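You operate a simulated robot arm through the tools that you are given. There is no shell and no other tool.

Carry out the task below with a simulated robot arm. There is one attempt and no reset: what you move stays moved.

## Task
Put the emptier battery pack on charge at the current printed on it.
Fine: into the charging bay, lid shut, then the start button; the charge lamp stays lit. Set down upright: what you pick out.

It is judged by the outcome, as a careful person would: the job done as asked, and still so three seconds after it is handed in. It fails if anything else is knocked over, pushed out of place, dropped, spilled or broken. A push-on lid holds only when it is set on centred and level and pressed home; a screw cap is set on level and turned clockwise until tight.

## Robot
A 7-joint arm with a two-finger parallel gripper, fixed in place. Base frame: the origin is on the floor under the middle of its stand, x ahead of it, y to its left, z up; the work surface is at about z = 800. Readings come in mm, rad, newtons and seconds.
With the tool pointing down near the work surface it reaches from about 100 to 660 mm from the base axis. Its first joint turns from -1.152 to 1.152 rad. Payload 1.57 kg.
Tool frame: the origin (TCP) lies between the finger pads and is the grasp point; the fingertips stand 30 mm ahead of it; z points along the fingers, y is the line along which they close. The gripper opens to 80 mm. The fingers are 17 mm wide and 12 mm thick; the gripper's body (40 by 82 mm) begins 80 mm behind the TCP.
Orientation is that of the tool frame in the base frame, as a unit quaternion [x, y, z, w]. With the fingers straight down and closing along the base's y, the tool's x points along the base's -x, its y along +y and its z along -z.

## Interface
- The arm moves only by the tool drive_tool. Its argument "moves" is a list of rows, each a list of 7 numbers: the turn, a rotation vector about the tool's x, y, z in rad, then the shift along the tool's x, y, z in cm, then the finger opening in cm, from 0 to 8. In form: [[ax, ay, az, x, y, z, grip], ...]. A call has 1 to 20 rows; each row is the pose to reach, as a shift and turn from the pose commanded when the call began, along the tool's axes at that moment. Each row takes 0.2 s and may step no farther than 50 mm and 0.15 rad from the row before; otherwise, or with a gripper value out of range, the whole call is refused. Where a pose cannot be reached the arm comes as near as it can. A force on the tool above 90 N (or 10 N above the force at the start of the call, whichever is more), or a blocked arm, ends the call early, and 0.2 s more pass. The fingers move at their own pace (about 72 mm/s each) and stop on an object; they squeeze with about 21 N. The grip force told is the motor's: it shows also when the fingers shut on nothing. Time passes only in rows, and 0.2 s behind the last, so rows that repeat a pose let the fingers close. The reply holds the time, the measured pose of the TCP, the force on the tool along the base axes, the opening and the grip force, in the units named above and with some noise, with the torque about the TCP (base axes, N m) and any sound that the robot's microphone picked up.
- Cameras (640 x 400 px; columns grow to the right, rows downward): "scene" is fixed at [58.9, 433.3, 1424.4]; the picture's right is [-0.74, -0.68, 0.00], its down [-0.38, 0.42, -0.82] and it looks along [0.56, -0.61, -0.57] (base axes); focal length 336 px, centre (320, 200). "wrist" rides on the gripper at [72, -7, -122] in the tool frame; the picture's right is [0.09, 1.00, 0.00], its down [-0.84, 0.08, -0.54] and it looks along [-0.54, 0.05, 0.84] (tool axes); focal length 238 px, centre (320, 200). There is no depth. A picture from a camera that has moved, and an enlarged one, comes with that camera's place and axes in the base frame and with its lens.
- camera(camera): a new picture of that camera. No time passes.
- close_up(camera, box): a new picture of the part [left, top, right, bottom] of that camera's present view, enlarged. No time passes.
- hand_in(): hands the job in; it is judged then, once.

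Places have to be worked out from the pictures, the camera data and where the tool is seen. Open the gripper and draw the arm clear of the work before you hand the job in, unless the task says otherwise.

The tools are called after "Call:" as name(argument=value, ...) on one line, values as JSON. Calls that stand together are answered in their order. drive_tool: Moves the arm, as the interface text tells. Its arguments: {"type":"object","properties":{"moves":{"type":"array","items":{"type":"array","items":{"type":"number"}}}},"required":["moves"]} The other tools are called the same way: camera (camera) takes a picture; close_up (camera, box) takes an enlarged picture of a part of a camera's view; hand_in () hands the job in.

At the start:

```text
clock: 0.0
position: [424.0, -159.2, 1179.1]
orientation: [0.0, 1.0, -0.001, 0.0]
contact_force: [0.2, 0.1, 0.7]
ft_torque: [-0.02, -0.01, 0.01]
opening: 80.0
finger_force: 0.0
```

scene: 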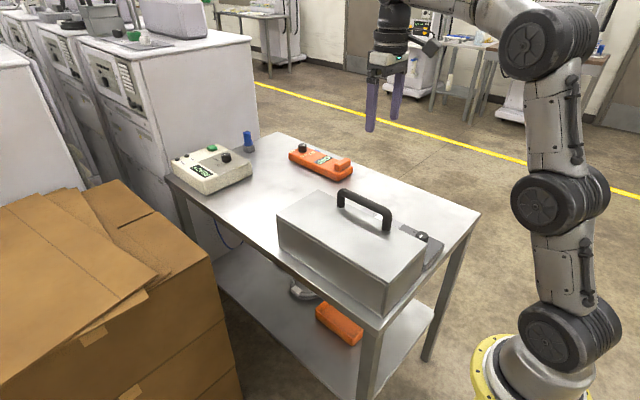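
wrist: 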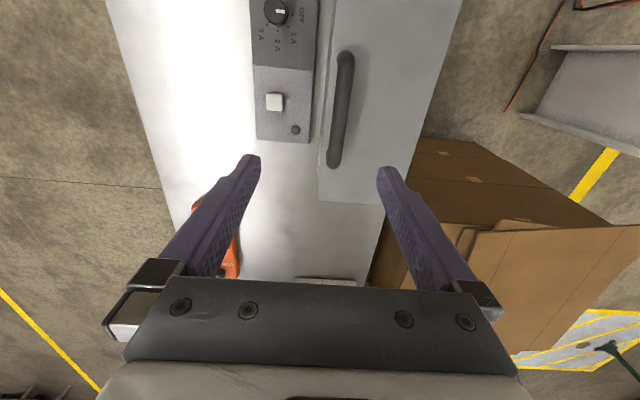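

I start by looking closely at the scene before moving: the bench shows a charger-like box with a handle, an orange pack-like object, a beige meter and a blue thing.

Call:
close_up(camera="scene", box=[160, 120, 370, 250])

Call:
close_up(camera="scene", box=[270, 170, 490, 310])

Call:
close_up(camera="wrist", box=[230, 0, 430, 150])

Call:
close_up(camera="scene", box=[200, 240, 440, 390])

```text
3.05 times, centred on (265, 185) of scene
camera zoom: at [58.9, 433.3, 1424.4], right [-0.74, -0.68, 0.0], down [-0.38, 0.42, -0.82], along [0.56, -0.61, -0.57], focal length 1024 px, centre (488, 246)
```

zoom: 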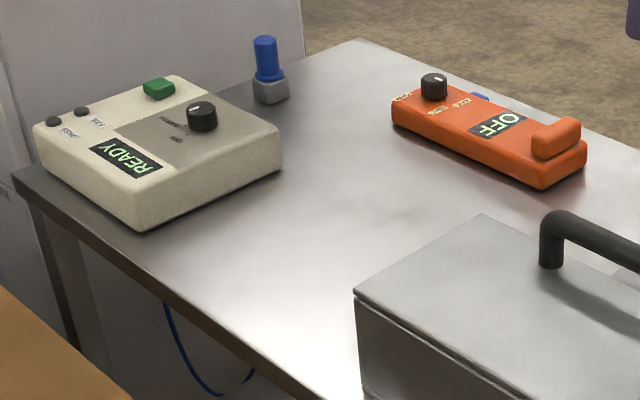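

```text
2.86 times, centred on (380, 240) of scene
camera zoom: at [58.9, 433.3, 1424.4], right [-0.74, -0.68, 0.0], down [-0.38, 0.42, -0.82], along [0.56, -0.61, -0.57], focal length 960 px, centre (149, 86)
```

zoom: 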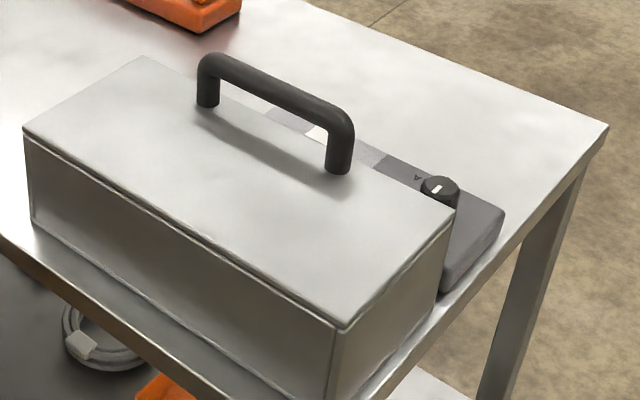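

```text
2.67 times, centred on (330, 75) of wrist
camera zoom: at [352.4, -164.9, 1301.7], right [-0.09, 1.0, 0.0], down [0.84, 0.08, 0.54], along [0.54, 0.05, -0.84], focal length 636 px, centre (293, 533)
```

zoom: 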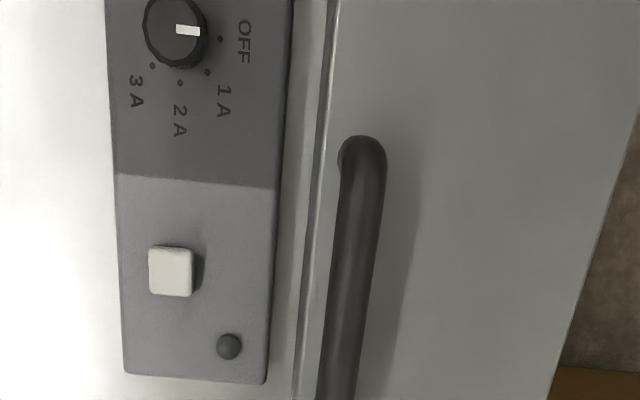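

```text
2.67 times, centred on (320, 315) of scene
camera zoom: at [58.9, 433.3, 1424.4], right [-0.74, -0.68, 0.0], down [-0.38, 0.42, -0.82], along [0.56, -0.61, -0.57], focal length 896 px, centre (320, -107)
```

zoom: 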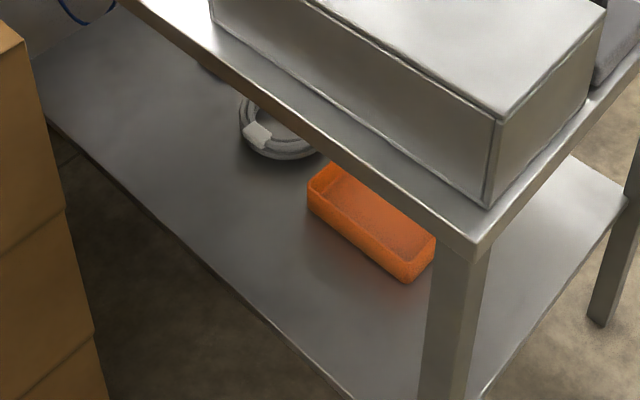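

The metal box (x≈265–595, y≈-147…12, top z≈915) with a handle near its -y edge and the grey panel with the OFF/1A/2A/3A dial are within reach. I zoom in further on the lid edges and panel to see how the lid is attached.

Call:
close_up(camera="scene", box=[270, 200, 400, 320])

Call:
close_up(camera="scene", box=[380, 200, 490, 300])

Call:
close_up(camera="wrist", box=[240, 0, 340, 62])

Call:
close_up(camera="scene", box=[280, 140, 360, 190])

Call:
close_up(camera="scene", box=[165, 125, 265, 195])

```text
3.33 times, centred on (335, 260) of scene
camera zoom: at [58.9, 433.3, 1424.4], right [-0.74, -0.68, 0.0], down [-0.38, 0.42, -0.82], along [0.56, -0.61, -0.57], focal length 1120 px, centre (270, 0)
```

zoom: 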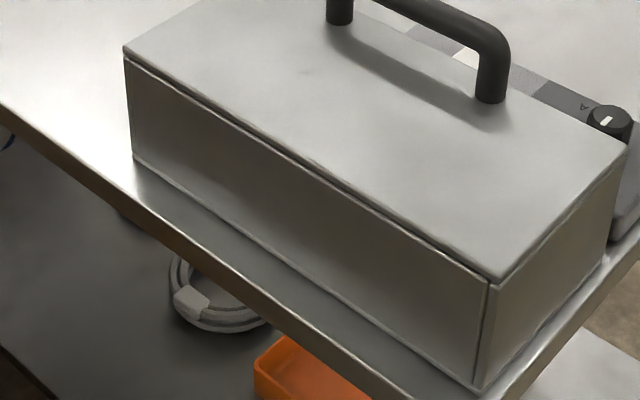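

```text
4.00 times, centred on (435, 250) of scene
camera zoom: at [58.9, 433.3, 1424.4], right [-0.74, -0.68, 0.0], down [-0.38, 0.42, -0.82], along [0.56, -0.61, -0.57], focal length 1344 px, centre (-140, 0)
```

zoom: 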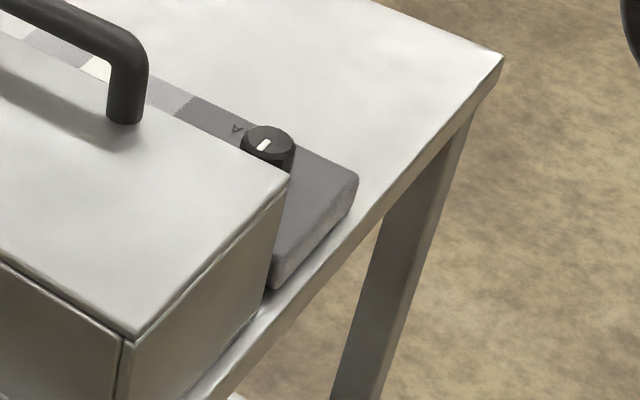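

```text
6.40 times, centred on (290, 31) of wrist
camera zoom: at [352.4, -164.9, 1301.7], right [-0.09, 1.0, 0.0], down [0.84, 0.08, 0.54], along [0.54, 0.05, -0.84], focal length 1525 px, centre (512, 1282)
```

zoom: 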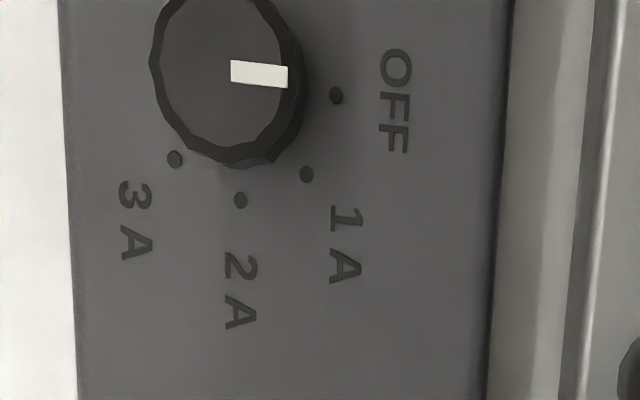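

```text
8.00 times, centred on (320, 165) of scene
camera zoom: at [58.9, 433.3, 1424.4], right [-0.74, -0.68, 0.0], down [-0.38, 0.42, -0.82], along [0.56, -0.61, -0.57], focal length 2687 px, centre (320, 480)
```

zoom: 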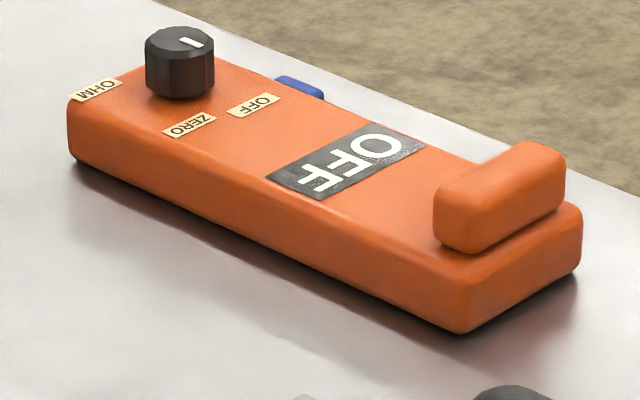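

```text
5.71 times, centred on (215, 160) of scene
camera zoom: at [58.9, 433.3, 1424.4], right [-0.74, -0.68, 0.0], down [-0.38, 0.42, -0.82], along [0.56, -0.61, -0.57], focal length 1920 px, centre (920, 429)
```

zoom: 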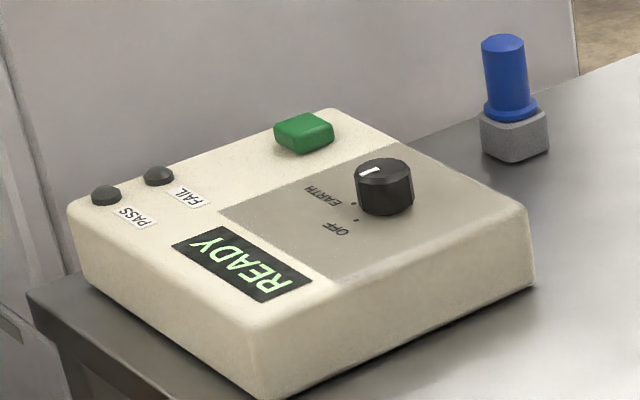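

The lid has its handle near the -y (front) edge, so it is presumably hinged along the +y edge; the packs must be inside. I estimate the handle bar at about (425, -129, 962), running along x. I lower to about z=1060 above it and look again.

Call:
drive_tool(moves=[[0, 0, 0, 0, 1.5, 4, 8], [0, 0, 0, 0, 3.0, 8, 8], [0, 0, 0, 0, 3.0, 12, 8]])

Call:
camera(camera="wrist")

Call:
camera(camera="scene")

```text
clock: 0.8
position: [426.0, -127.8, 1059.9]
orientation: [-0.001, 1.0, -0.001, 0.0]
contact_force: [0.4, -0.3, 0.2]
ft_torque: [0.0, 0.02, -0.02]
opening: 80.1
finger_force: 0.3
```

```text
taken
camera wrist: at [353.8, -134.5, 1182.7], right [-0.09, 1.0, 0.0], down [0.84, 0.08, 0.54], along [0.54, 0.05, -0.84], focal length 238 px, centre (320, 200)
```

wrist: 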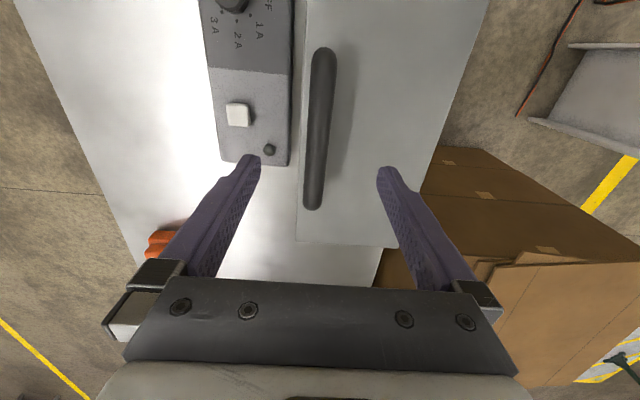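

```text
taken
```

scene: 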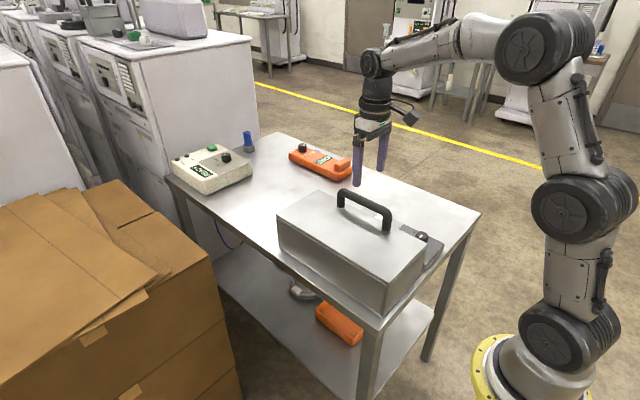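

The bar is confirmed along x at y≈-129, centre x≈431, z≈962; the lid spans y≈-146…10. I lower so the fingertips just straddle the bar and close on it.

Call:
drive_tool(moves=[[0, 0, 0, -0.3, 0, 4, 8], [0, 0, 0, -0.5, 0, 7.8, 8], [0, 0, 0, -0.5, 0, 7.8, 5], [0, 0, 0, -0.5, 0, 7.8, 2], [0, 0, 0, -0.5, 0, 7.8, 1], [0, 0, 0, -0.5, 0, 7.8, 1]])

Call:
close_up(camera="scene", box=[270, 130, 490, 310])

```text
clock: 2.2
position: [427.9, -130.6, 982.7]
orientation: [-0.001, 1.0, -0.001, 0.001]
contact_force: [-1.7, -19.4, 0.5]
ft_torque: [-0.6, 0.24, -0.02]
opening: 21.8
finger_force: 34.6
```

```text
2.22 times, centred on (380, 220) of scene
camera zoom: at [58.9, 432.8, 1424.5], right [-0.74, -0.68, 0.0], down [-0.38, 0.42, -0.82], along [0.56, -0.61, -0.57], focal length 746 px, centre (187, 156)
```

zoom: 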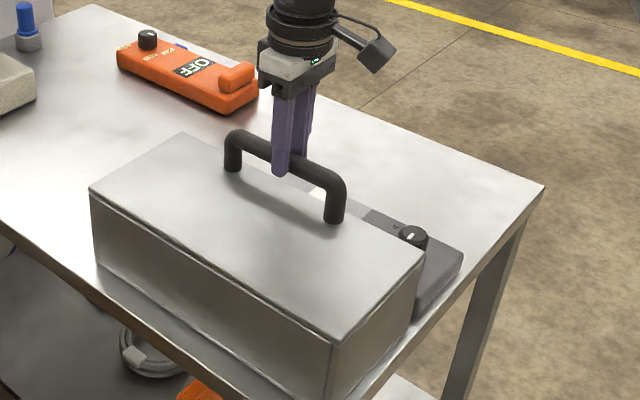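

I hold the bar (opening 21.8 mm). The -19 N sideways force says the bar is about 1.4 mm further to -y than commanded; I correct for that and lift a little along a hinge arc to test.

Call:
drive_tool(moves=[[0, 0, 0, 0, -0.14, 0, 1], [0, 0, 0, 0, 0.07, -0.6, 1], [0, 0, 0, 0, 0.37, -1.21, 1], [0, 0, 0, 0, 0.37, -1.21, 1]])

Call:
close_up(camera="scene", box=[270, 130, 490, 310])

```text
clock: 3.2
position: [426.0, -125.3, 991.8]
orientation: [0.0, 1.0, 0.001, -0.002]
contact_force: [-6.9, -12.7, -0.4]
ft_torque: [-0.47, 0.68, -0.13]
opening: 21.7
finger_force: 34.6
```

```text
2.22 times, centred on (380, 220) of scene
camera zoom: at [58.8, 432.9, 1424.5], right [-0.74, -0.68, 0.0], down [-0.38, 0.42, -0.82], along [0.56, -0.61, -0.57], focal length 746 px, centre (187, 156)
```

zoom: 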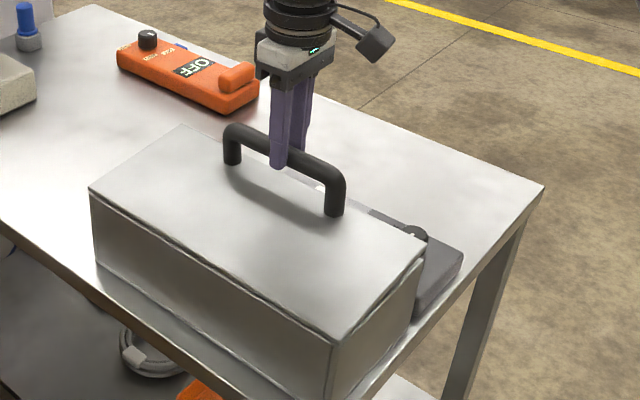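

The lid front rises and the back edge stays: it is hinged at +y as assumed. I continue along the arc to about 20°, watching the forces.

Call:
drive_tool(moves=[[0, 0, 0, 0, 0.25, -0.6, 1], [0, 0, 0, 0, 0.56, -1.15, 1], [0, 0, 0, 0, 0.91, -1.7, 1], [0, 0, 0, 0, 1.27, -2.25, 1], [0, 0, 0, 0, 1.67, -2.8, 1], [0, 0, 0, 0, 2.07, -3.29, 1]])

Call:
close_up(camera="scene", box=[270, 130, 490, 310])

```text
clock: 4.6
position: [429.0, -105.0, 1026.4]
orientation: [-0.002, 1.0, -0.003, 0.0]
contact_force: [-9.8, -18.0, 6.7]
ft_torque: [-0.66, 0.15, -0.12]
opening: 21.5
finger_force: 34.8
```

```text
2.22 times, centred on (380, 220) of scene
camera zoom: at [58.5, 432.8, 1424.5], right [-0.74, -0.68, 0.0], down [-0.38, 0.42, -0.82], along [0.56, -0.61, -0.57], focal length 746 px, centre (187, 156)
```

zoom: 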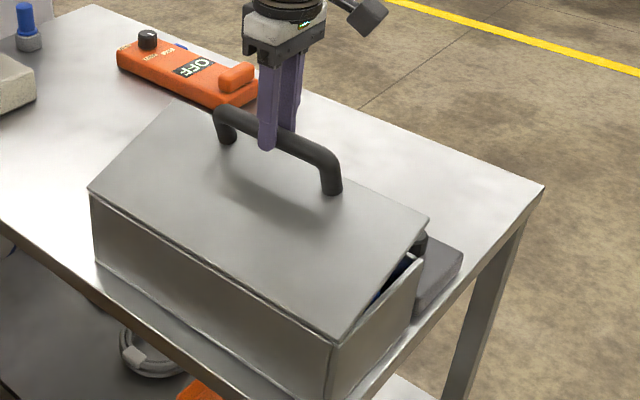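

The lid opens fine (blue shows inside). The reaction is mostly radial outward, so I widen the radius by ~1.5 mm and carry on to about 50°.

Call:
drive_tool(moves=[[0, 0, 0, 0, 0.3, -0.6, 1], [0, 0, 0, 0, 0.77, -1.07, 1], [0, 0, 0, 0, 1.25, -1.52, 1], [0, 0, 0, 0, 1.75, -1.96, 1], [0, 0, 0, 0, 2.27, -2.38, 1], [0, 0, 0, 0, 2.81, -2.76, 1], [0, 0, 0, 0, 3.92, -3.46, 1], [0, 0, 0, 0, 5.1, -4.07, 1], [0, 0, 0, 0, 6.32, -4.57, 1]])

Call:
close_up(camera="scene", box=[270, 130, 490, 310])

```text
clock: 6.6
position: [429.7, -40.8, 1070.8]
orientation: [0.0, 1.0, 0.0, 0.0]
contact_force: [-0.3, -6.2, 3.5]
ft_torque: [-0.4, -0.38, -0.22]
opening: 21.7
finger_force: 34.9
```

```text
2.22 times, centred on (380, 220) of scene
camera zoom: at [58.8, 433.1, 1424.4], right [-0.74, -0.68, 0.0], down [-0.38, 0.42, -0.82], along [0.56, -0.61, -0.57], focal length 746 px, centre (187, 156)
```

zoom: 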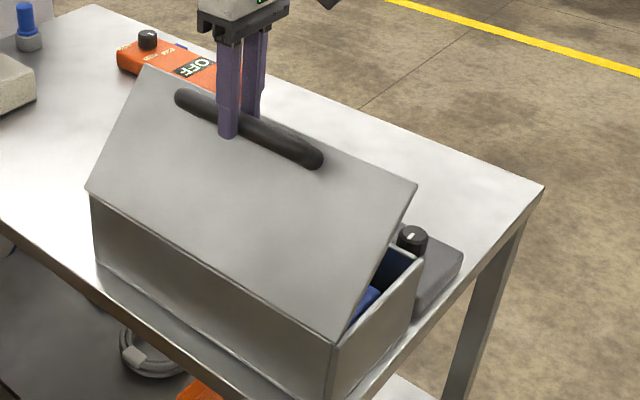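

Forces are low; I continue to about 85°.

Call:
drive_tool(moves=[[0, 0, 0, 0, 1.25, -0.4, 1], [0, 0, 0, 0, 2.56, -0.67, 1], [0, 0, 0, 0, 3.87, -0.84, 1], [0, 0, 0, 0, 5.19, -0.89, 1], [0, 0, 0, 0, 6.51, -0.83, 1], [0, 0, 0, 0, 7.82, -0.65, 1], [0, 0, 0, 0, 9.11, -0.35, 1]])

Call:
close_up(camera="scene", box=[270, 130, 490, 310])

Call:
camera(camera="wrist")

```text
clock: 8.2
position: [428.3, 50.2, 1074.7]
orientation: [-0.001, 1.0, 0.0, 0.0]
contact_force: [5.2, -3.5, 0.8]
ft_torque: [-0.32, -0.41, -0.3]
opening: 21.6
finger_force: 34.3
```

```text
2.22 times, centred on (380, 220) of scene
camera zoom: at [59.1, 433.2, 1424.4], right [-0.74, -0.68, 0.0], down [-0.38, 0.42, -0.82], along [0.56, -0.61, -0.57], focal length 746 px, centre (187, 156)
```

zoom: 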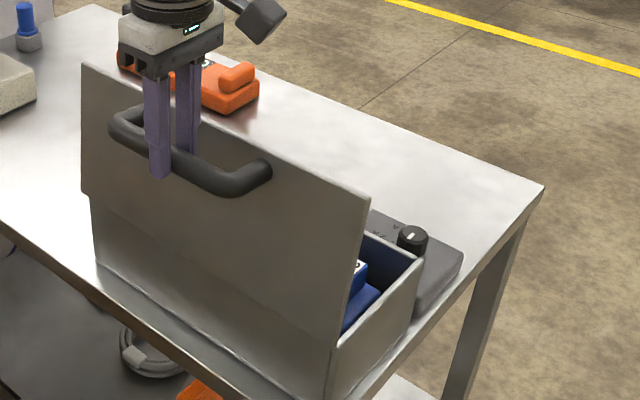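

```text
taken
camera wrist: at [356.7, 43.5, 1198.0], right [-0.09, 1.0, 0.0], down [0.84, 0.08, 0.54], along [0.54, 0.05, -0.84], focal length 238 px, centre (320, 200)
```

wrist: 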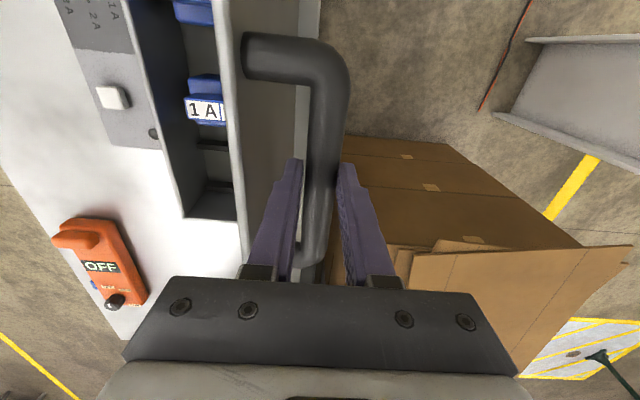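

The lid is near vertical; blue packs with labels ("1 A") are inside. I continue past vertical to ~100° watching for the end stop.

Call:
drive_tool(moves=[[0, 0, 0, 0, 0.64, 0.18, 1], [0, 0, 0, 0, 1.26, 0.4, 1], [0, 0, 0, 0, 1.87, 0.64, 1], [0, 0, 0, 0, 2.47, 0.91, 1], [0, 0, 0, 0, 3.05, 1.2, 1]])

Call:
close_up(camera="scene", box=[270, 130, 490, 310])

```text
clock: 9.4
position: [428.0, 81.0, 1062.9]
orientation: [0.0, 1.0, 0.0, -0.001]
contact_force: [0.9, -3.0, 0.7]
ft_torque: [-0.31, -0.3, -0.21]
opening: 21.7
finger_force: 35.1
```

```text
2.22 times, centred on (380, 220) of scene
camera zoom: at [58.9, 433.2, 1424.4], right [-0.74, -0.68, 0.0], down [-0.38, 0.42, -0.82], along [0.56, -0.61, -0.57], focal length 746 px, centre (187, 156)
```

zoom: 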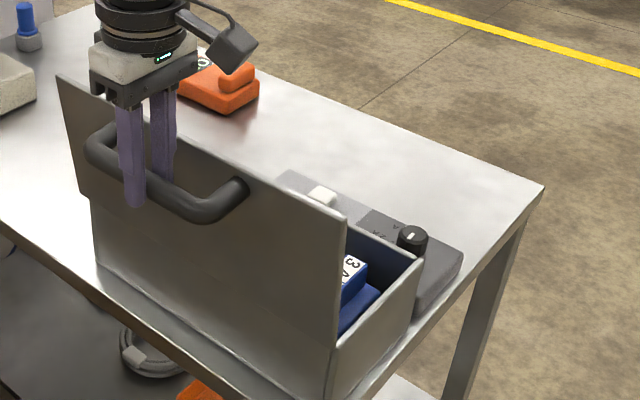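

No stop yet at ~97°. I go on towards 108°.

Call:
drive_tool(moves=[[0, 0, 0, 0, 0.57, 0.32, 1], [0, 0, 0, 0, 1.13, 0.67, 1], [0, 0, 0, 0, 1.68, 1.04, 1], [0, 0, 0, 0, 2.2, 1.42, 1], [0, 0, 0, 0, 2.2, 1.42, 1]])

Call:
close_up(camera="scene", box=[270, 130, 490, 310])

```text
clock: 10.6
position: [429.4, 99.9, 1051.3]
orientation: [-0.001, 1.0, -0.001, 0.0]
contact_force: [-11.7, -23.7, 20.3]
ft_torque: [-0.5, 0.37, -0.32]
opening: 21.7
finger_force: 34.7
```

```text
2.22 times, centred on (380, 220) of scene
camera zoom: at [58.3, 432.5, 1424.7], right [-0.74, -0.68, 0.0], down [-0.38, 0.42, -0.82], along [0.56, -0.61, -0.57], focal length 746 px, centre (187, 156)
```

zoom: 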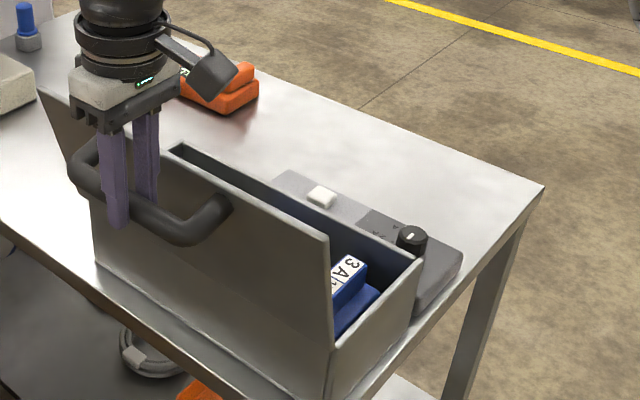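

The rising force (-24, +20 N) is the end stop at ~106°, past vertical. I ease off slightly, open just enough to clear the bar and rise straight up.

Call:
drive_tool(moves=[[0, 0, 0, 0, -0.15, -0.12, 1], [0, 0, 0, 0, -0.15, -0.12, 3.6], [0, 0, 0, 0, -0.15, -0.12, 3.6], [0, 0, 0, 0, -0.15, -2, 3.6], [0, 0, 0, 0, -0.15, -5, 3.6], [0, 0, 0, 0, -0.15, -10, 3.6]])

Call:
camera(camera="scene")

Call:
camera(camera="wrist")

```text
clock: 12.0
position: [429.9, 101.8, 1148.7]
orientation: [-0.001, 1.0, 0.0, -0.001]
contact_force: [0.6, -0.1, -0.2]
ft_torque: [0.0, 0.0, -0.02]
opening: 35.9
finger_force: 0.1
```

```text
taken
```

scene: 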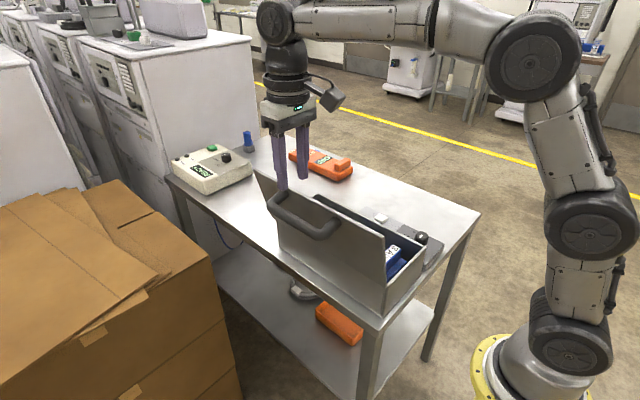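

```text
taken
camera wrist: at [356.9, 95.4, 1271.2], right [-0.09, 1.0, 0.0], down [0.84, 0.08, 0.54], along [0.54, 0.05, -0.84], focal length 238 px, centre (320, 200)
```

wrist: 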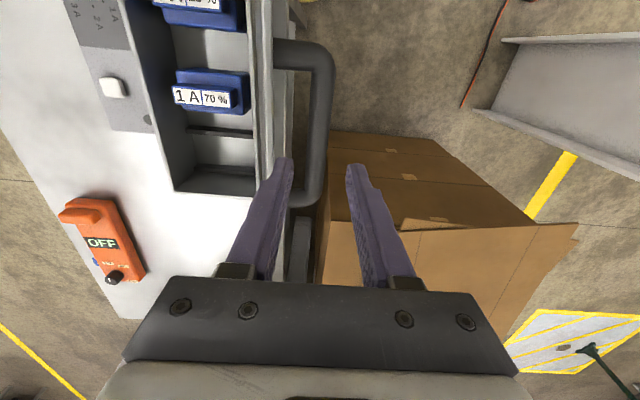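

The lid stays open. Inside I see a pack labelled "1 A 70 %" and another one nearer the base; I move over the box to view the whole interior.

Call:
drive_tool(moves=[[0, 0, 0, 1, -4, -2, 3.6], [0, 0, 0, 2, -8, -3, 3.6], [0, 0, 0, 4, -12, -4, 3.6], [0, 0, 0, 6, -16, -5, 3.6], [0, 0, 0, 6, -17, -5, 3.6]])

Call:
camera(camera="wrist")

Call:
close_up(camera="wrist", box=[220, 0, 420, 130])

Call:
close_up(camera="scene", box=[270, 170, 470, 310])

```text
clock: 13.2
position: [367.9, -70.1, 1199.9]
orientation: [-0.001, 1.0, -0.001, 0.0]
contact_force: [0.1, 0.4, -0.5]
ft_torque: [-0.03, -0.01, -0.01]
opening: 36.0
finger_force: 0.0
```

```text
taken
camera wrist: at [296.0, -76.4, 1322.8], right [-0.09, 1.0, 0.0], down [0.84, 0.08, 0.54], along [0.54, 0.05, -0.84], focal length 238 px, centre (320, 200)
```

wrist: 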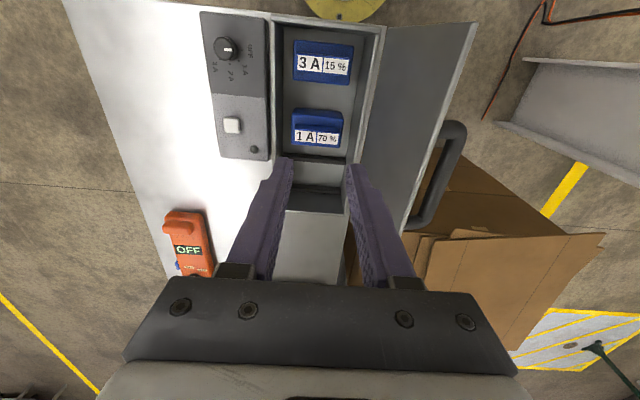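

```text
3.08 times, centred on (320, 65) of wrist
camera zoom: at [296.0, -76.4, 1322.8], right [-0.09, 1.0, 0.0], down [0.84, 0.08, 0.54], along [0.54, 0.05, -0.84], focal length 733 px, centre (320, 615)
```

zoom: 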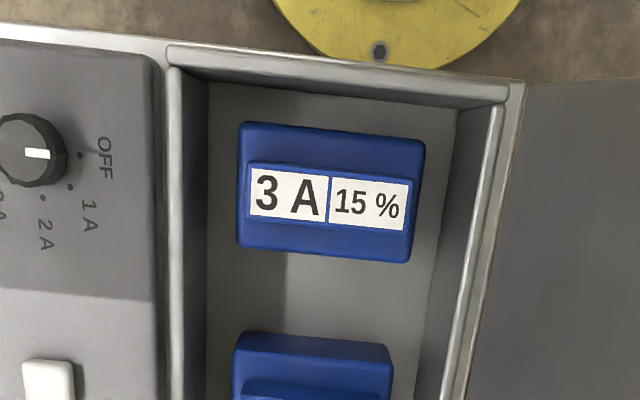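

```text
2.86 times, centred on (370, 240) of scene
camera zoom: at [58.9, 433.3, 1424.4], right [-0.74, -0.68, 0.0], down [-0.38, 0.42, -0.82], along [0.56, -0.61, -0.57], focal length 960 px, centre (177, 86)
```

zoom: 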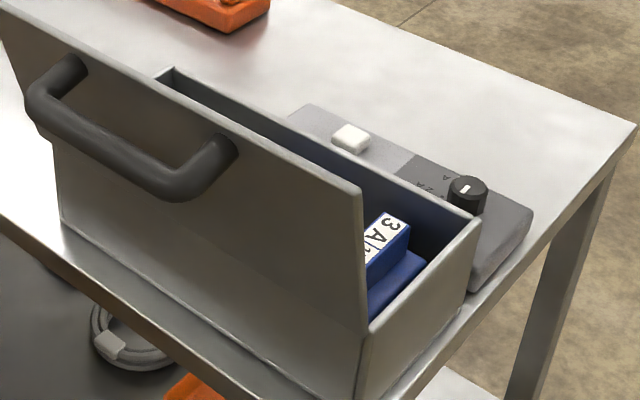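

The emptier pack is "3 A, 15 %" (nearest the base); the other is "1 A, 70 %". There is a divided-off space further away; I open the fingers and take a closer look at it.

Call:
drive_tool(moves=[[0, 0, 0, 0, 0, 0, 8], [0, 0, 0, -2, 0, 0, 8], [0, 0, 0, -5, 0, 0, 8]])

Call:
camera(camera="wrist")

Call:
close_up(camera="wrist", box=[230, 0, 400, 110])

Call:
close_up(camera="wrist", box=[230, 80, 400, 190])

```text
clock: 14.0
position: [419.2, -69.3, 1200.1]
orientation: [0.0, 1.0, 0.0, 0.0]
contact_force: [0.1, 0.4, -0.2]
ft_torque: [-0.03, -0.01, 0.0]
opening: 80.1
finger_force: 0.1
```

```text
taken
camera wrist: at [346.0, -75.3, 1322.9], right [-0.09, 1.0, 0.0], down [0.84, 0.08, 0.54], along [0.54, 0.05, -0.84], focal length 238 px, centre (320, 200)
```

wrist: 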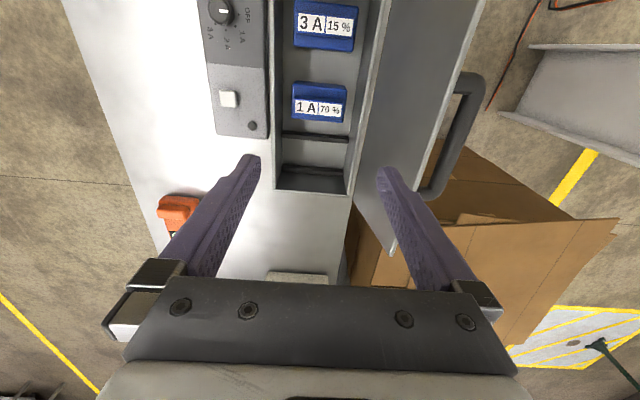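

```text
3.64 times, centred on (315, 55) of wrist
camera zoom: at [346.0, -75.3, 1322.9], right [-0.09, 1.0, 0.0], down [0.84, 0.08, 0.54], along [0.54, 0.05, -0.84], focal length 867 px, centre (338, 727)
```

zoom: 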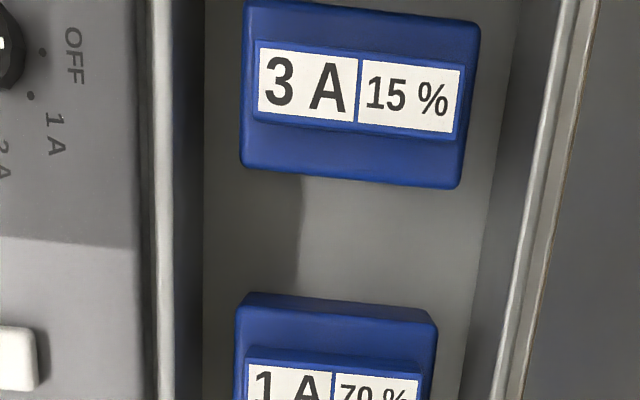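

```text
3.64 times, centred on (315, 135) of wrist
camera zoom: at [346.0, -75.3, 1322.9], right [-0.09, 1.0, 0.0], down [0.84, 0.08, 0.54], along [0.54, 0.05, -0.84], focal length 867 px, centre (338, 436)
```

zoom: 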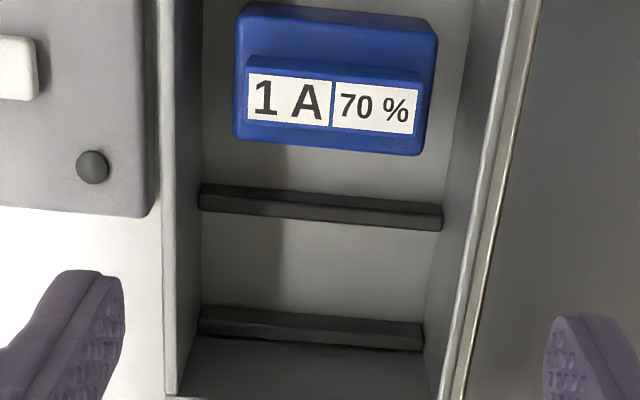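

The far end holds a slot between two dark ribs (x≈510–585) – that is the charging bay; pack 3A is at x≈319, pack 1A at x≈435, both on y≈-69, each with a raised neck that I can grip along x. I rotate the gripper by -90° (camera to the -y side, away from the lid) and move over the bay for a better view.

Call:
drive_tool(moves=[[0, 0, -0.143, -1, 0, 0, 8], [0, 0, -0.286, -2, 0, 0, 8], [0, 0, -0.428, -3, 0, 0, 8], [0, 0, -0.571, -4, 0, 0, 8], [0, 0, -0.714, -5, 0, 0, 8], [0, 0, -0.857, -6, 0, 1, 8], [0, 0, -1.0, -7, 0, 2, 8], [0, 0, -1.142, -8, 0, 3, 8], [0, 0, -1.285, -9, 0, 4, 8], [0, 0, -1.428, -10, 0, 5, 8], [0, 0, -1.5708, -11, 0, 6, 8], [0, 0, -1.5708, -12, 0, 7, 8], [0, 0, -1.5708, -13, 0, 8, 8]])

Call:
camera(camera="wrist")

Call:
camera(camera="scene")

```text
clock: 16.8
position: [549.9, -68.0, 1118.8]
orientation: [0.708, -0.706, -0.001, 0.0]
contact_force: [-0.1, -0.1, 0.3]
ft_torque: [-0.01, -0.02, 0.0]
opening: 80.1
finger_force: 0.0
```

```text
taken
camera wrist: at [555.7, -139.6, 1240.8], right [-1.0, -0.09, 0.0], down [-0.08, 0.84, 0.54], along [-0.05, 0.54, -0.84], focal length 238 px, centre (320, 200)
```

wrist: 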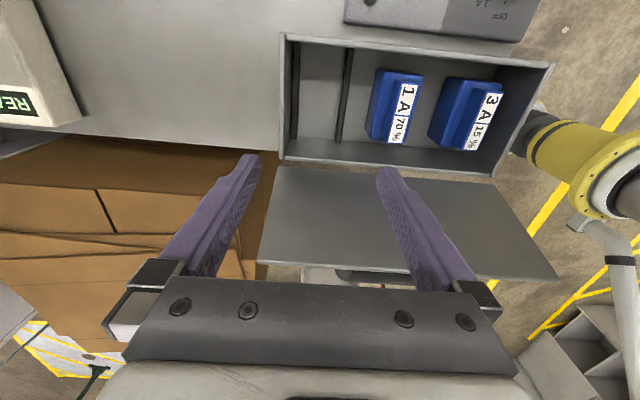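

```text
taken
```

scene: 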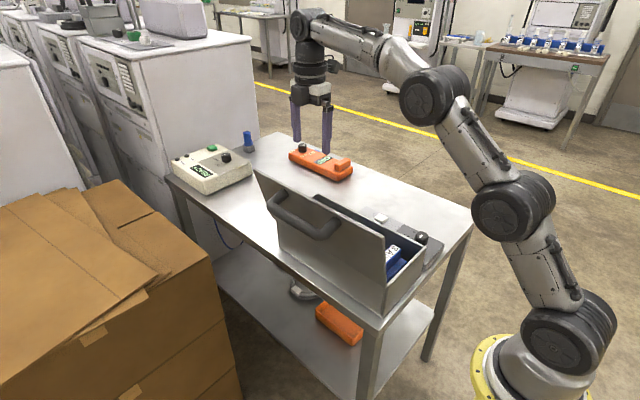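

Now I zoom in on the box interior from this viewpoint to measure the bay ribs and the packs.

Call:
close_up(camera="wrist", box=[270, 20, 410, 170])

Call:
close_up(camera="wrist", box=[350, 20, 560, 180])

```text
2.67 times, centred on (340, 95) of wrist
camera zoom: at [555.7, -139.6, 1240.8], right [-1.0, -0.09, 0.0], down [-0.08, 0.84, 0.54], along [-0.05, 0.54, -0.84], focal length 636 px, centre (267, 480)
```

zoom: 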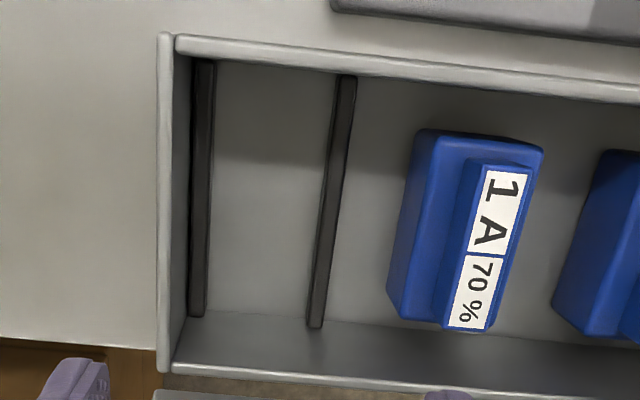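

```text
2.50 times, centred on (455, 100) of wrist
camera zoom: at [555.7, -139.6, 1240.8], right [-1.0, -0.09, 0.0], down [-0.08, 0.84, 0.54], along [-0.05, 0.54, -0.84], focal length 596 px, centre (-18, 450)
```

zoom: 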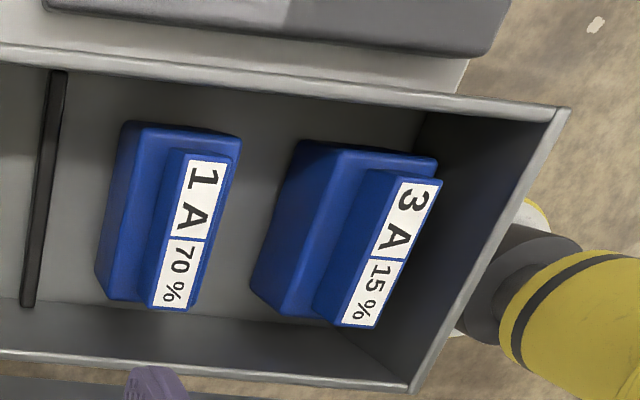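

Measured: bay gap between ribs x≈515–584 (centre ≈549.7), interior y≈-142…-1. Pack 3A neck centre ≈(319.5, -70), neck top z≈899, body top z≈866, body x≈291–348. I move over pack 3A with the fingers set to 52 mm and look once more before descending.

Call:
drive_tool(moves=[[0, 0, 0, 0.1, 4.5, 0, 5.2], [0, 0, 0, 0.2, 9, 0, 5.2], [0, 0, 0, 0.2, 13.5, 0, 5.2], [0, 0, 0, 0.2, 18, 0, 5.2], [0, 0, 0, 0.2, 22.0, 0, 5.2], [0, 0, 0, 0.2, 23.05, 3, 5.2], [0, 0, 0, 0.2, 23.05, 6, 5.2]])

Call:
camera(camera="wrist")

Call:
close_up(camera="wrist", box=[220, 50, 440, 200])

Call:
camera(camera="scene")

```text
clock: 18.4
position: [318.9, -70.1, 1059.3]
orientation: [0.707, -0.707, 0.0, 0.0]
contact_force: [0.2, -0.4, -0.3]
ft_torque: [-0.01, -0.03, -0.03]
opening: 52.2
finger_force: 0.1
```

```text
taken
camera wrist: at [325.6, -141.9, 1182.1], right [-1.0, -0.09, 0.0], down [-0.08, 0.84, 0.54], along [-0.05, 0.54, -0.84], focal length 238 px, centre (320, 200)
```

wrist: 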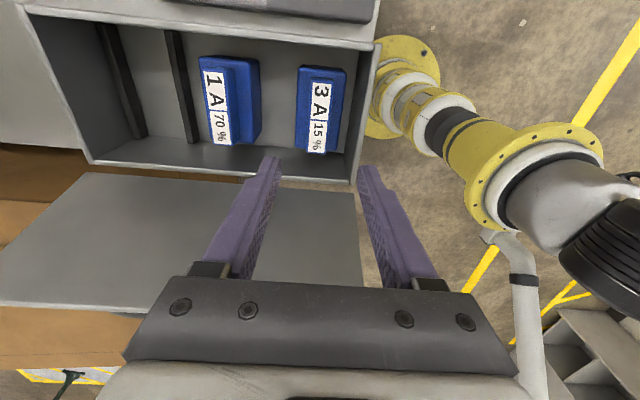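

```text
2.67 times, centred on (330, 125) of wrist
camera zoom: at [325.6, -141.9, 1182.1], right [-1.0, -0.09, 0.0], down [-0.08, 0.84, 0.54], along [-0.05, 0.54, -0.84], focal length 636 px, centre (293, 400)
```

zoom: 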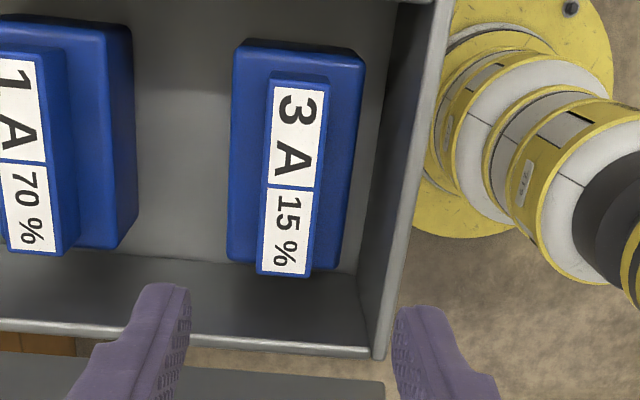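

```text
taken
```

scene: 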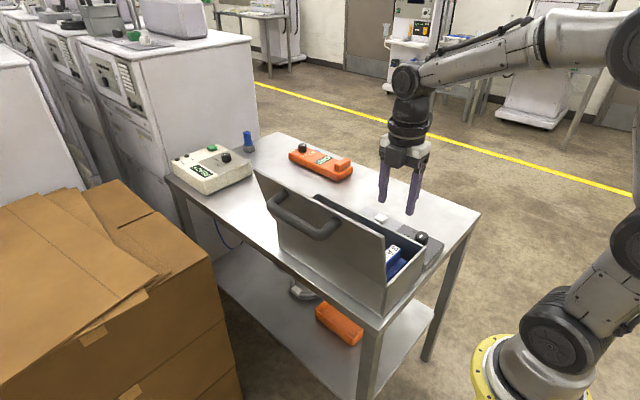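

Label centre from this view ≈(320, -71.5); the gripper is aligned. I descend with the fingers straddling the neck down to fingertips ≈z 874 and then close.

Call:
drive_tool(moves=[[0, 0, 0, 0.1, -0.05, 4, 5.2], [0, 0, 0, 0.1, -0.05, 8, 5.2], [0, 0, 0, 0.1, -0.05, 11, 5.2], [0, 0, 0, 0.1, -0.05, 13, 5.2], [0, 0, 0, 0.1, -0.05, 14.5, 5.2], [0, 0, 0, 0.1, -0.05, 15.4, 5.2], [0, 0, 0, 0.1, -0.05, 15.4, 5.2]])

Call:
camera(camera="wrist")

Call:
close_up(camera="scene", box=[340, 170, 480, 310])

```text
clock: 20.0
position: [319.8, -71.4, 902.9]
orientation: [0.707, -0.707, 0.0, -0.001]
contact_force: [0.5, -0.4, 0.1]
ft_torque: [0.01, -0.03, 0.01]
opening: 52.1
finger_force: 0.0
```

```text
taken
camera wrist: at [325.8, -143.0, 1026.5], right [-1.0, -0.09, 0.0], down [-0.08, 0.84, 0.54], along [-0.05, 0.54, -0.84], focal length 238 px, centre (320, 200)
```

wrist: 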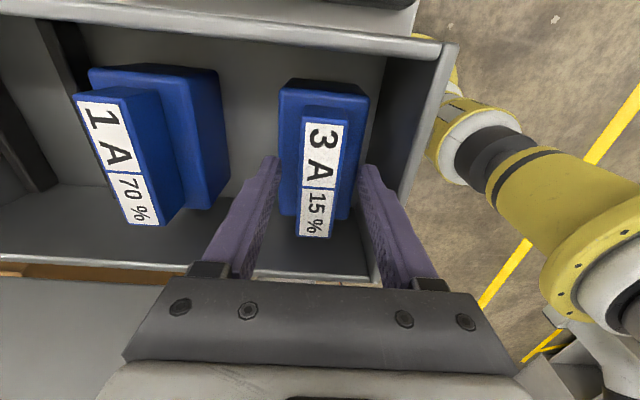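

```text
2.86 times, centred on (410, 240) of scene
camera zoom: at [58.9, 433.3, 1424.4], right [-0.74, -0.68, 0.0], down [-0.38, 0.42, -0.82], along [0.56, -0.61, -0.57], focal length 960 px, centre (63, 86)
```

zoom: 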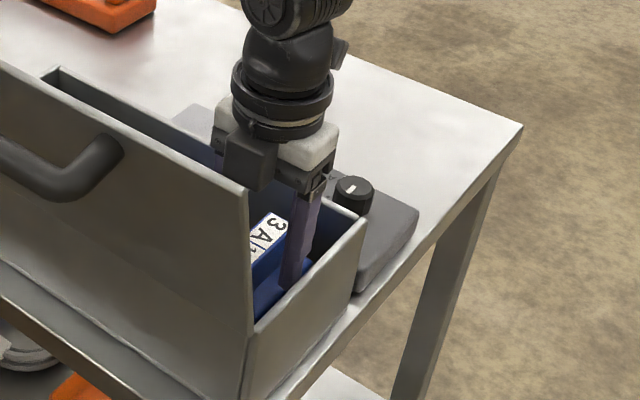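

The fingers straddle the neck with no contact. I close on it.

Call:
drive_tool(moves=[[0, 0, 0, 0, 0, 0, 3.5], [0, 0, 0, 0, 0, 0, 2], [0, 0, 0, 0, 0, 0, 1.5], [0, 0, 0, 0, 0, 0, 1.5], [0, 0, 0, 0, 0, 0, 1.5]])

Call:
camera(camera="wrist")

```text
clock: 21.2
position: [319.6, -72.1, 904.7]
orientation: [0.707, -0.707, 0.0, -0.001]
contact_force: [2.0, -0.2, 0.5]
ft_torque: [-0.16, -0.04, 0.04]
opening: 26.0
finger_force: 21.3
```

```text
taken
camera wrist: at [326.0, -143.0, 1026.8], right [-1.0, -0.09, 0.0], down [-0.08, 0.84, 0.54], along [-0.05, 0.54, -0.84], focal length 238 px, centre (320, 200)
```

wrist: 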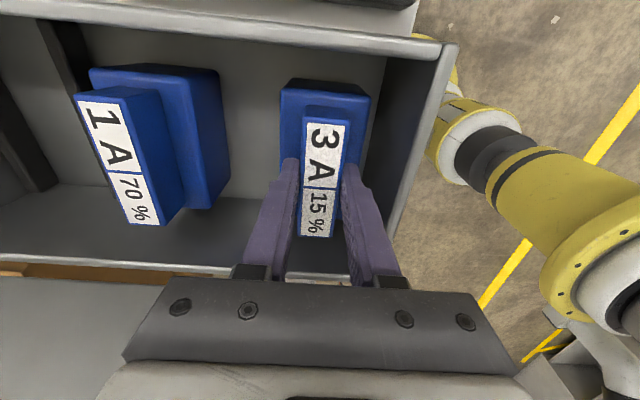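

Gripped at 26.0 mm. I lift slowly and check the load.

Call:
drive_tool(moves=[[0, 0, 0, 0, 0, -0.5, 1.5], [0, 0, 0, 0, 0, -1.5, 1.5], [0, 0, 0, 0, 0, -3, 1.5], [0, 0, 0, 0, 0, -3, 1.5]])

Call:
close_up(camera="scene", box=[340, 170, 480, 310])

```text
clock: 22.2
position: [318.8, -70.3, 934.3]
orientation: [0.707, -0.707, 0.0, 0.001]
contact_force: [0.1, -0.3, -7.4]
ft_torque: [0.02, 0.0, -0.01]
opening: 25.6
finger_force: 21.0
```

```text
2.86 times, centred on (410, 240) of scene
camera zoom: at [59.0, 433.3, 1424.4], right [-0.74, -0.68, 0.0], down [-0.38, 0.42, -0.82], along [0.56, -0.61, -0.57], focal length 960 px, centre (63, 86)
```

zoom: 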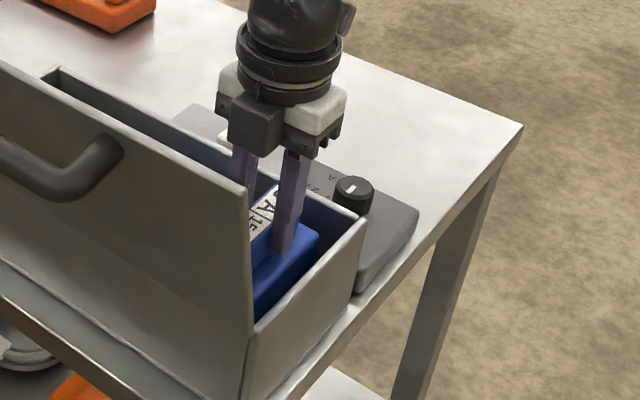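

The pack hangs cleanly (7.4 N, no torque). I lift it clear of pack 1A and the ribs, then carry it over the bay.

Call:
drive_tool(moves=[[0, 0, 0, 0, 0, -2, 1.5], [0, 0, 0, 0, 0, -4.5, 1.5], [0, 0, 0, 0, 0, -7, 1.5], [0, 0, 0, 0, 0, -9.5, 1.5], [0, 0, 0, 0, 0, -11, 1.5], [0, 0, 0, 0, -1.5, -11, 1.5], [0, 0, 0, 0, -4, -11, 1.5], [0, 0, 0, 0, -7, -11, 1.5], [0, 0, 0, 0, -10, -11, 1.5], [0, 0, 0, 0, -13, -11, 1.5], [0, 0, 0, 0, -16, -11, 1.5], [0, 0, 0, 0, -19, -11, 1.5], [0, 0, 0, 0, -21.5, -11, 1.5], [0, 0, 0, 0, -23, -11, 1.5], [0, 0, 0, 0, -23, -11, 1.5]])

Call:
camera(camera="wrist")

Call:
close_up(camera="scene", box=[260, 130, 460, 300])

```text
clock: 25.4
position: [549.7, -71.7, 1045.1]
orientation: [-0.707, 0.707, 0.0, 0.0]
contact_force: [-0.5, -0.3, -8.3]
ft_torque: [-0.03, 0.03, -0.01]
opening: 25.8
finger_force: 20.8
```

```text
taken
camera wrist: at [556.1, -143.6, 1166.6], right [-1.0, -0.09, 0.0], down [-0.08, 0.84, 0.54], along [-0.05, 0.54, -0.84], focal length 238 px, centre (320, 200)
```

wrist: 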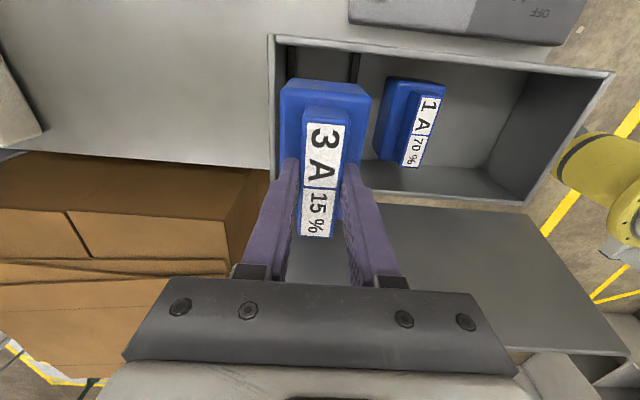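

```text
2.35 times, centred on (360, 215) of scene
camera zoom: at [59.1, 433.3, 1424.4], right [-0.74, -0.68, 0.0], down [-0.38, 0.42, -0.82], along [0.56, -0.61, -0.57], focal length 790 px, centre (226, 165)
```

zoom: 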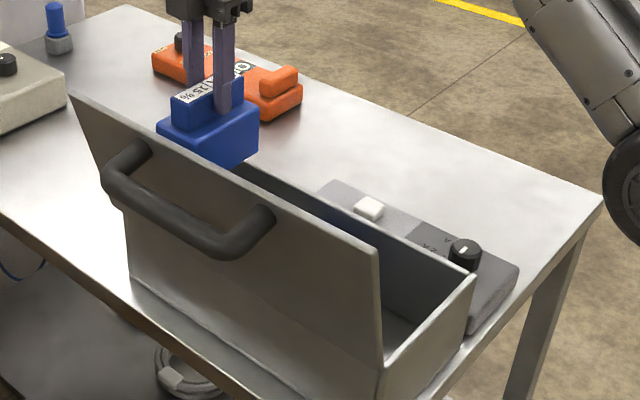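

The pack is over the bay at x=549.7, and the bay centre is ≈549.7. I lower it to just above the ribs and check alignment.

Call:
drive_tool(moves=[[0, 0, 0, 0, 0, 2, 1.5], [0, 0, 0, 0, 0, 4.5, 1.5], [0, 0, 0, 0, 0, 7, 1.5], [0, 0, 0, 0, 0, 9, 1.5], [0, 0, 0, 0, 0, 10, 1.5], [0, 0, 0, 0, 0, 10, 1.5]])

Call:
camera(camera="wrist")

Call:
close_up(camera="wrist", box=[240, 0, 440, 150])

```text
clock: 26.8
position: [549.0, -70.1, 944.8]
orientation: [0.707, -0.707, 0.0, 0.0]
contact_force: [0.5, -0.3, -6.9]
ft_torque: [0.0, 0.0, -0.02]
opening: 26.0
finger_force: 20.9
```

```text
taken
camera wrist: at [556.2, -142.4, 1067.5], right [-1.0, -0.09, 0.0], down [-0.08, 0.84, 0.54], along [-0.05, 0.54, -0.84], focal length 238 px, centre (320, 200)
```

wrist: 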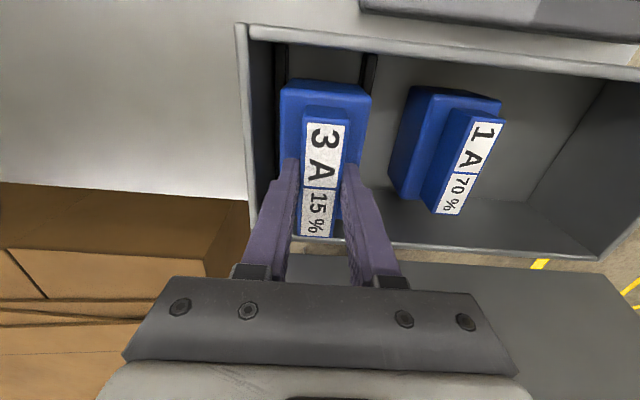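

```text
2.67 times, centred on (340, 75) of wrist
camera zoom: at [556.2, -142.4, 1067.5], right [-1.0, -0.09, 0.0], down [-0.08, 0.84, 0.54], along [-0.05, 0.54, -0.84], focal length 636 px, centre (267, 533)
```

zoom: 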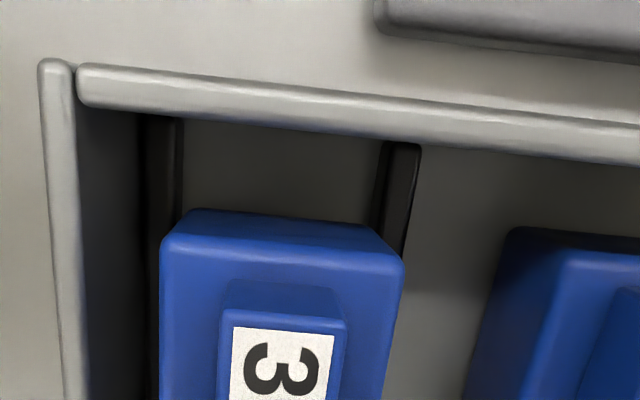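

The ribs sit symmetrically about x≈550.4; the pack has ~6 mm margin each side. I lower to within a few mm of the floor, with a +0.6 mm x correction.

Call:
drive_tool(moves=[[0, 0, 0, 0, -0.06, 1, 1.5], [0, 0, 0, 0, -0.06, 2, 1.5], [0, 0, 0, 0, -0.06, 2.8, 1.5], [0, 0, 0, 0, -0.06, 3.4, 1.5], [0, 0, 0, 0, -0.06, 3.6, 1.5], [0, 0, 0, 0, -0.06, 3.7, 1.5]])

Call:
camera(camera="wrist")

```text
clock: 28.2
position: [550.0, -71.8, 907.8]
orientation: [0.708, -0.707, 0.0, 0.0]
contact_force: [-0.8, -0.4, -8.1]
ft_torque: [0.02, 0.0, -0.01]
opening: 25.7
finger_force: 20.9
```

```text
taken
camera wrist: at [557.1, -143.4, 1030.6], right [-1.0, -0.09, 0.0], down [-0.08, 0.84, 0.54], along [-0.05, 0.54, -0.84], focal length 238 px, centre (320, 200)
```

wrist: 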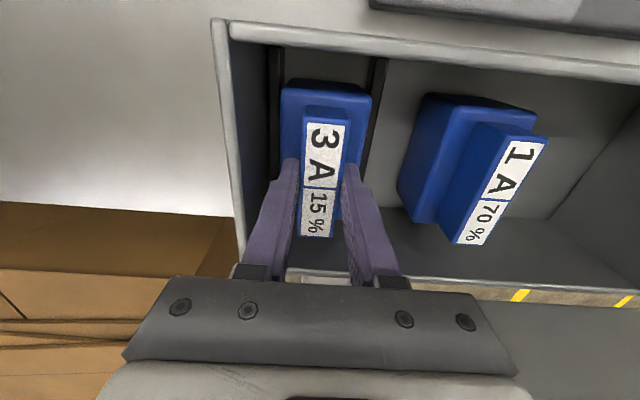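

The pack sits between the two ribs and still hangs free (-8 N). I lower in 1 mm steps to set it down.

Call:
drive_tool(moves=[[0, 0, 0, 0, 0, 0.1, 1.5], [0, 0, 0, 0, 0, 0.2, 1.5], [0, 0, 0, 0, 0, 0.3, 1.5], [0, 0, 0, 0, 0, 0.3, 1.5]])

```text
clock: 29.2
position: [550.2, -71.1, 904.6]
orientation: [0.708, -0.706, 0.0, 0.0]
contact_force: [-0.1, -1.1, -8.2]
ft_torque: [0.02, -0.04, -0.02]
opening: 25.7
finger_force: 21.2
```

Call:
drive_tool(moves=[[0, 0, 0, 0, 0, 0.1, 1.5], [0, 0, 0, 0, 0, 0.15, 1.5], [0, 0, 0, 0, 0, 0.15, 1.5]])

```text
clock: 30.0
position: [550.0, -71.2, 903.1]
orientation: [-0.707, 0.707, -0.001, 0.0]
contact_force: [-0.6, 1.6, -3.7]
ft_torque: [-0.06, 0.15, -0.06]
opening: 26.0
finger_force: 20.6
```

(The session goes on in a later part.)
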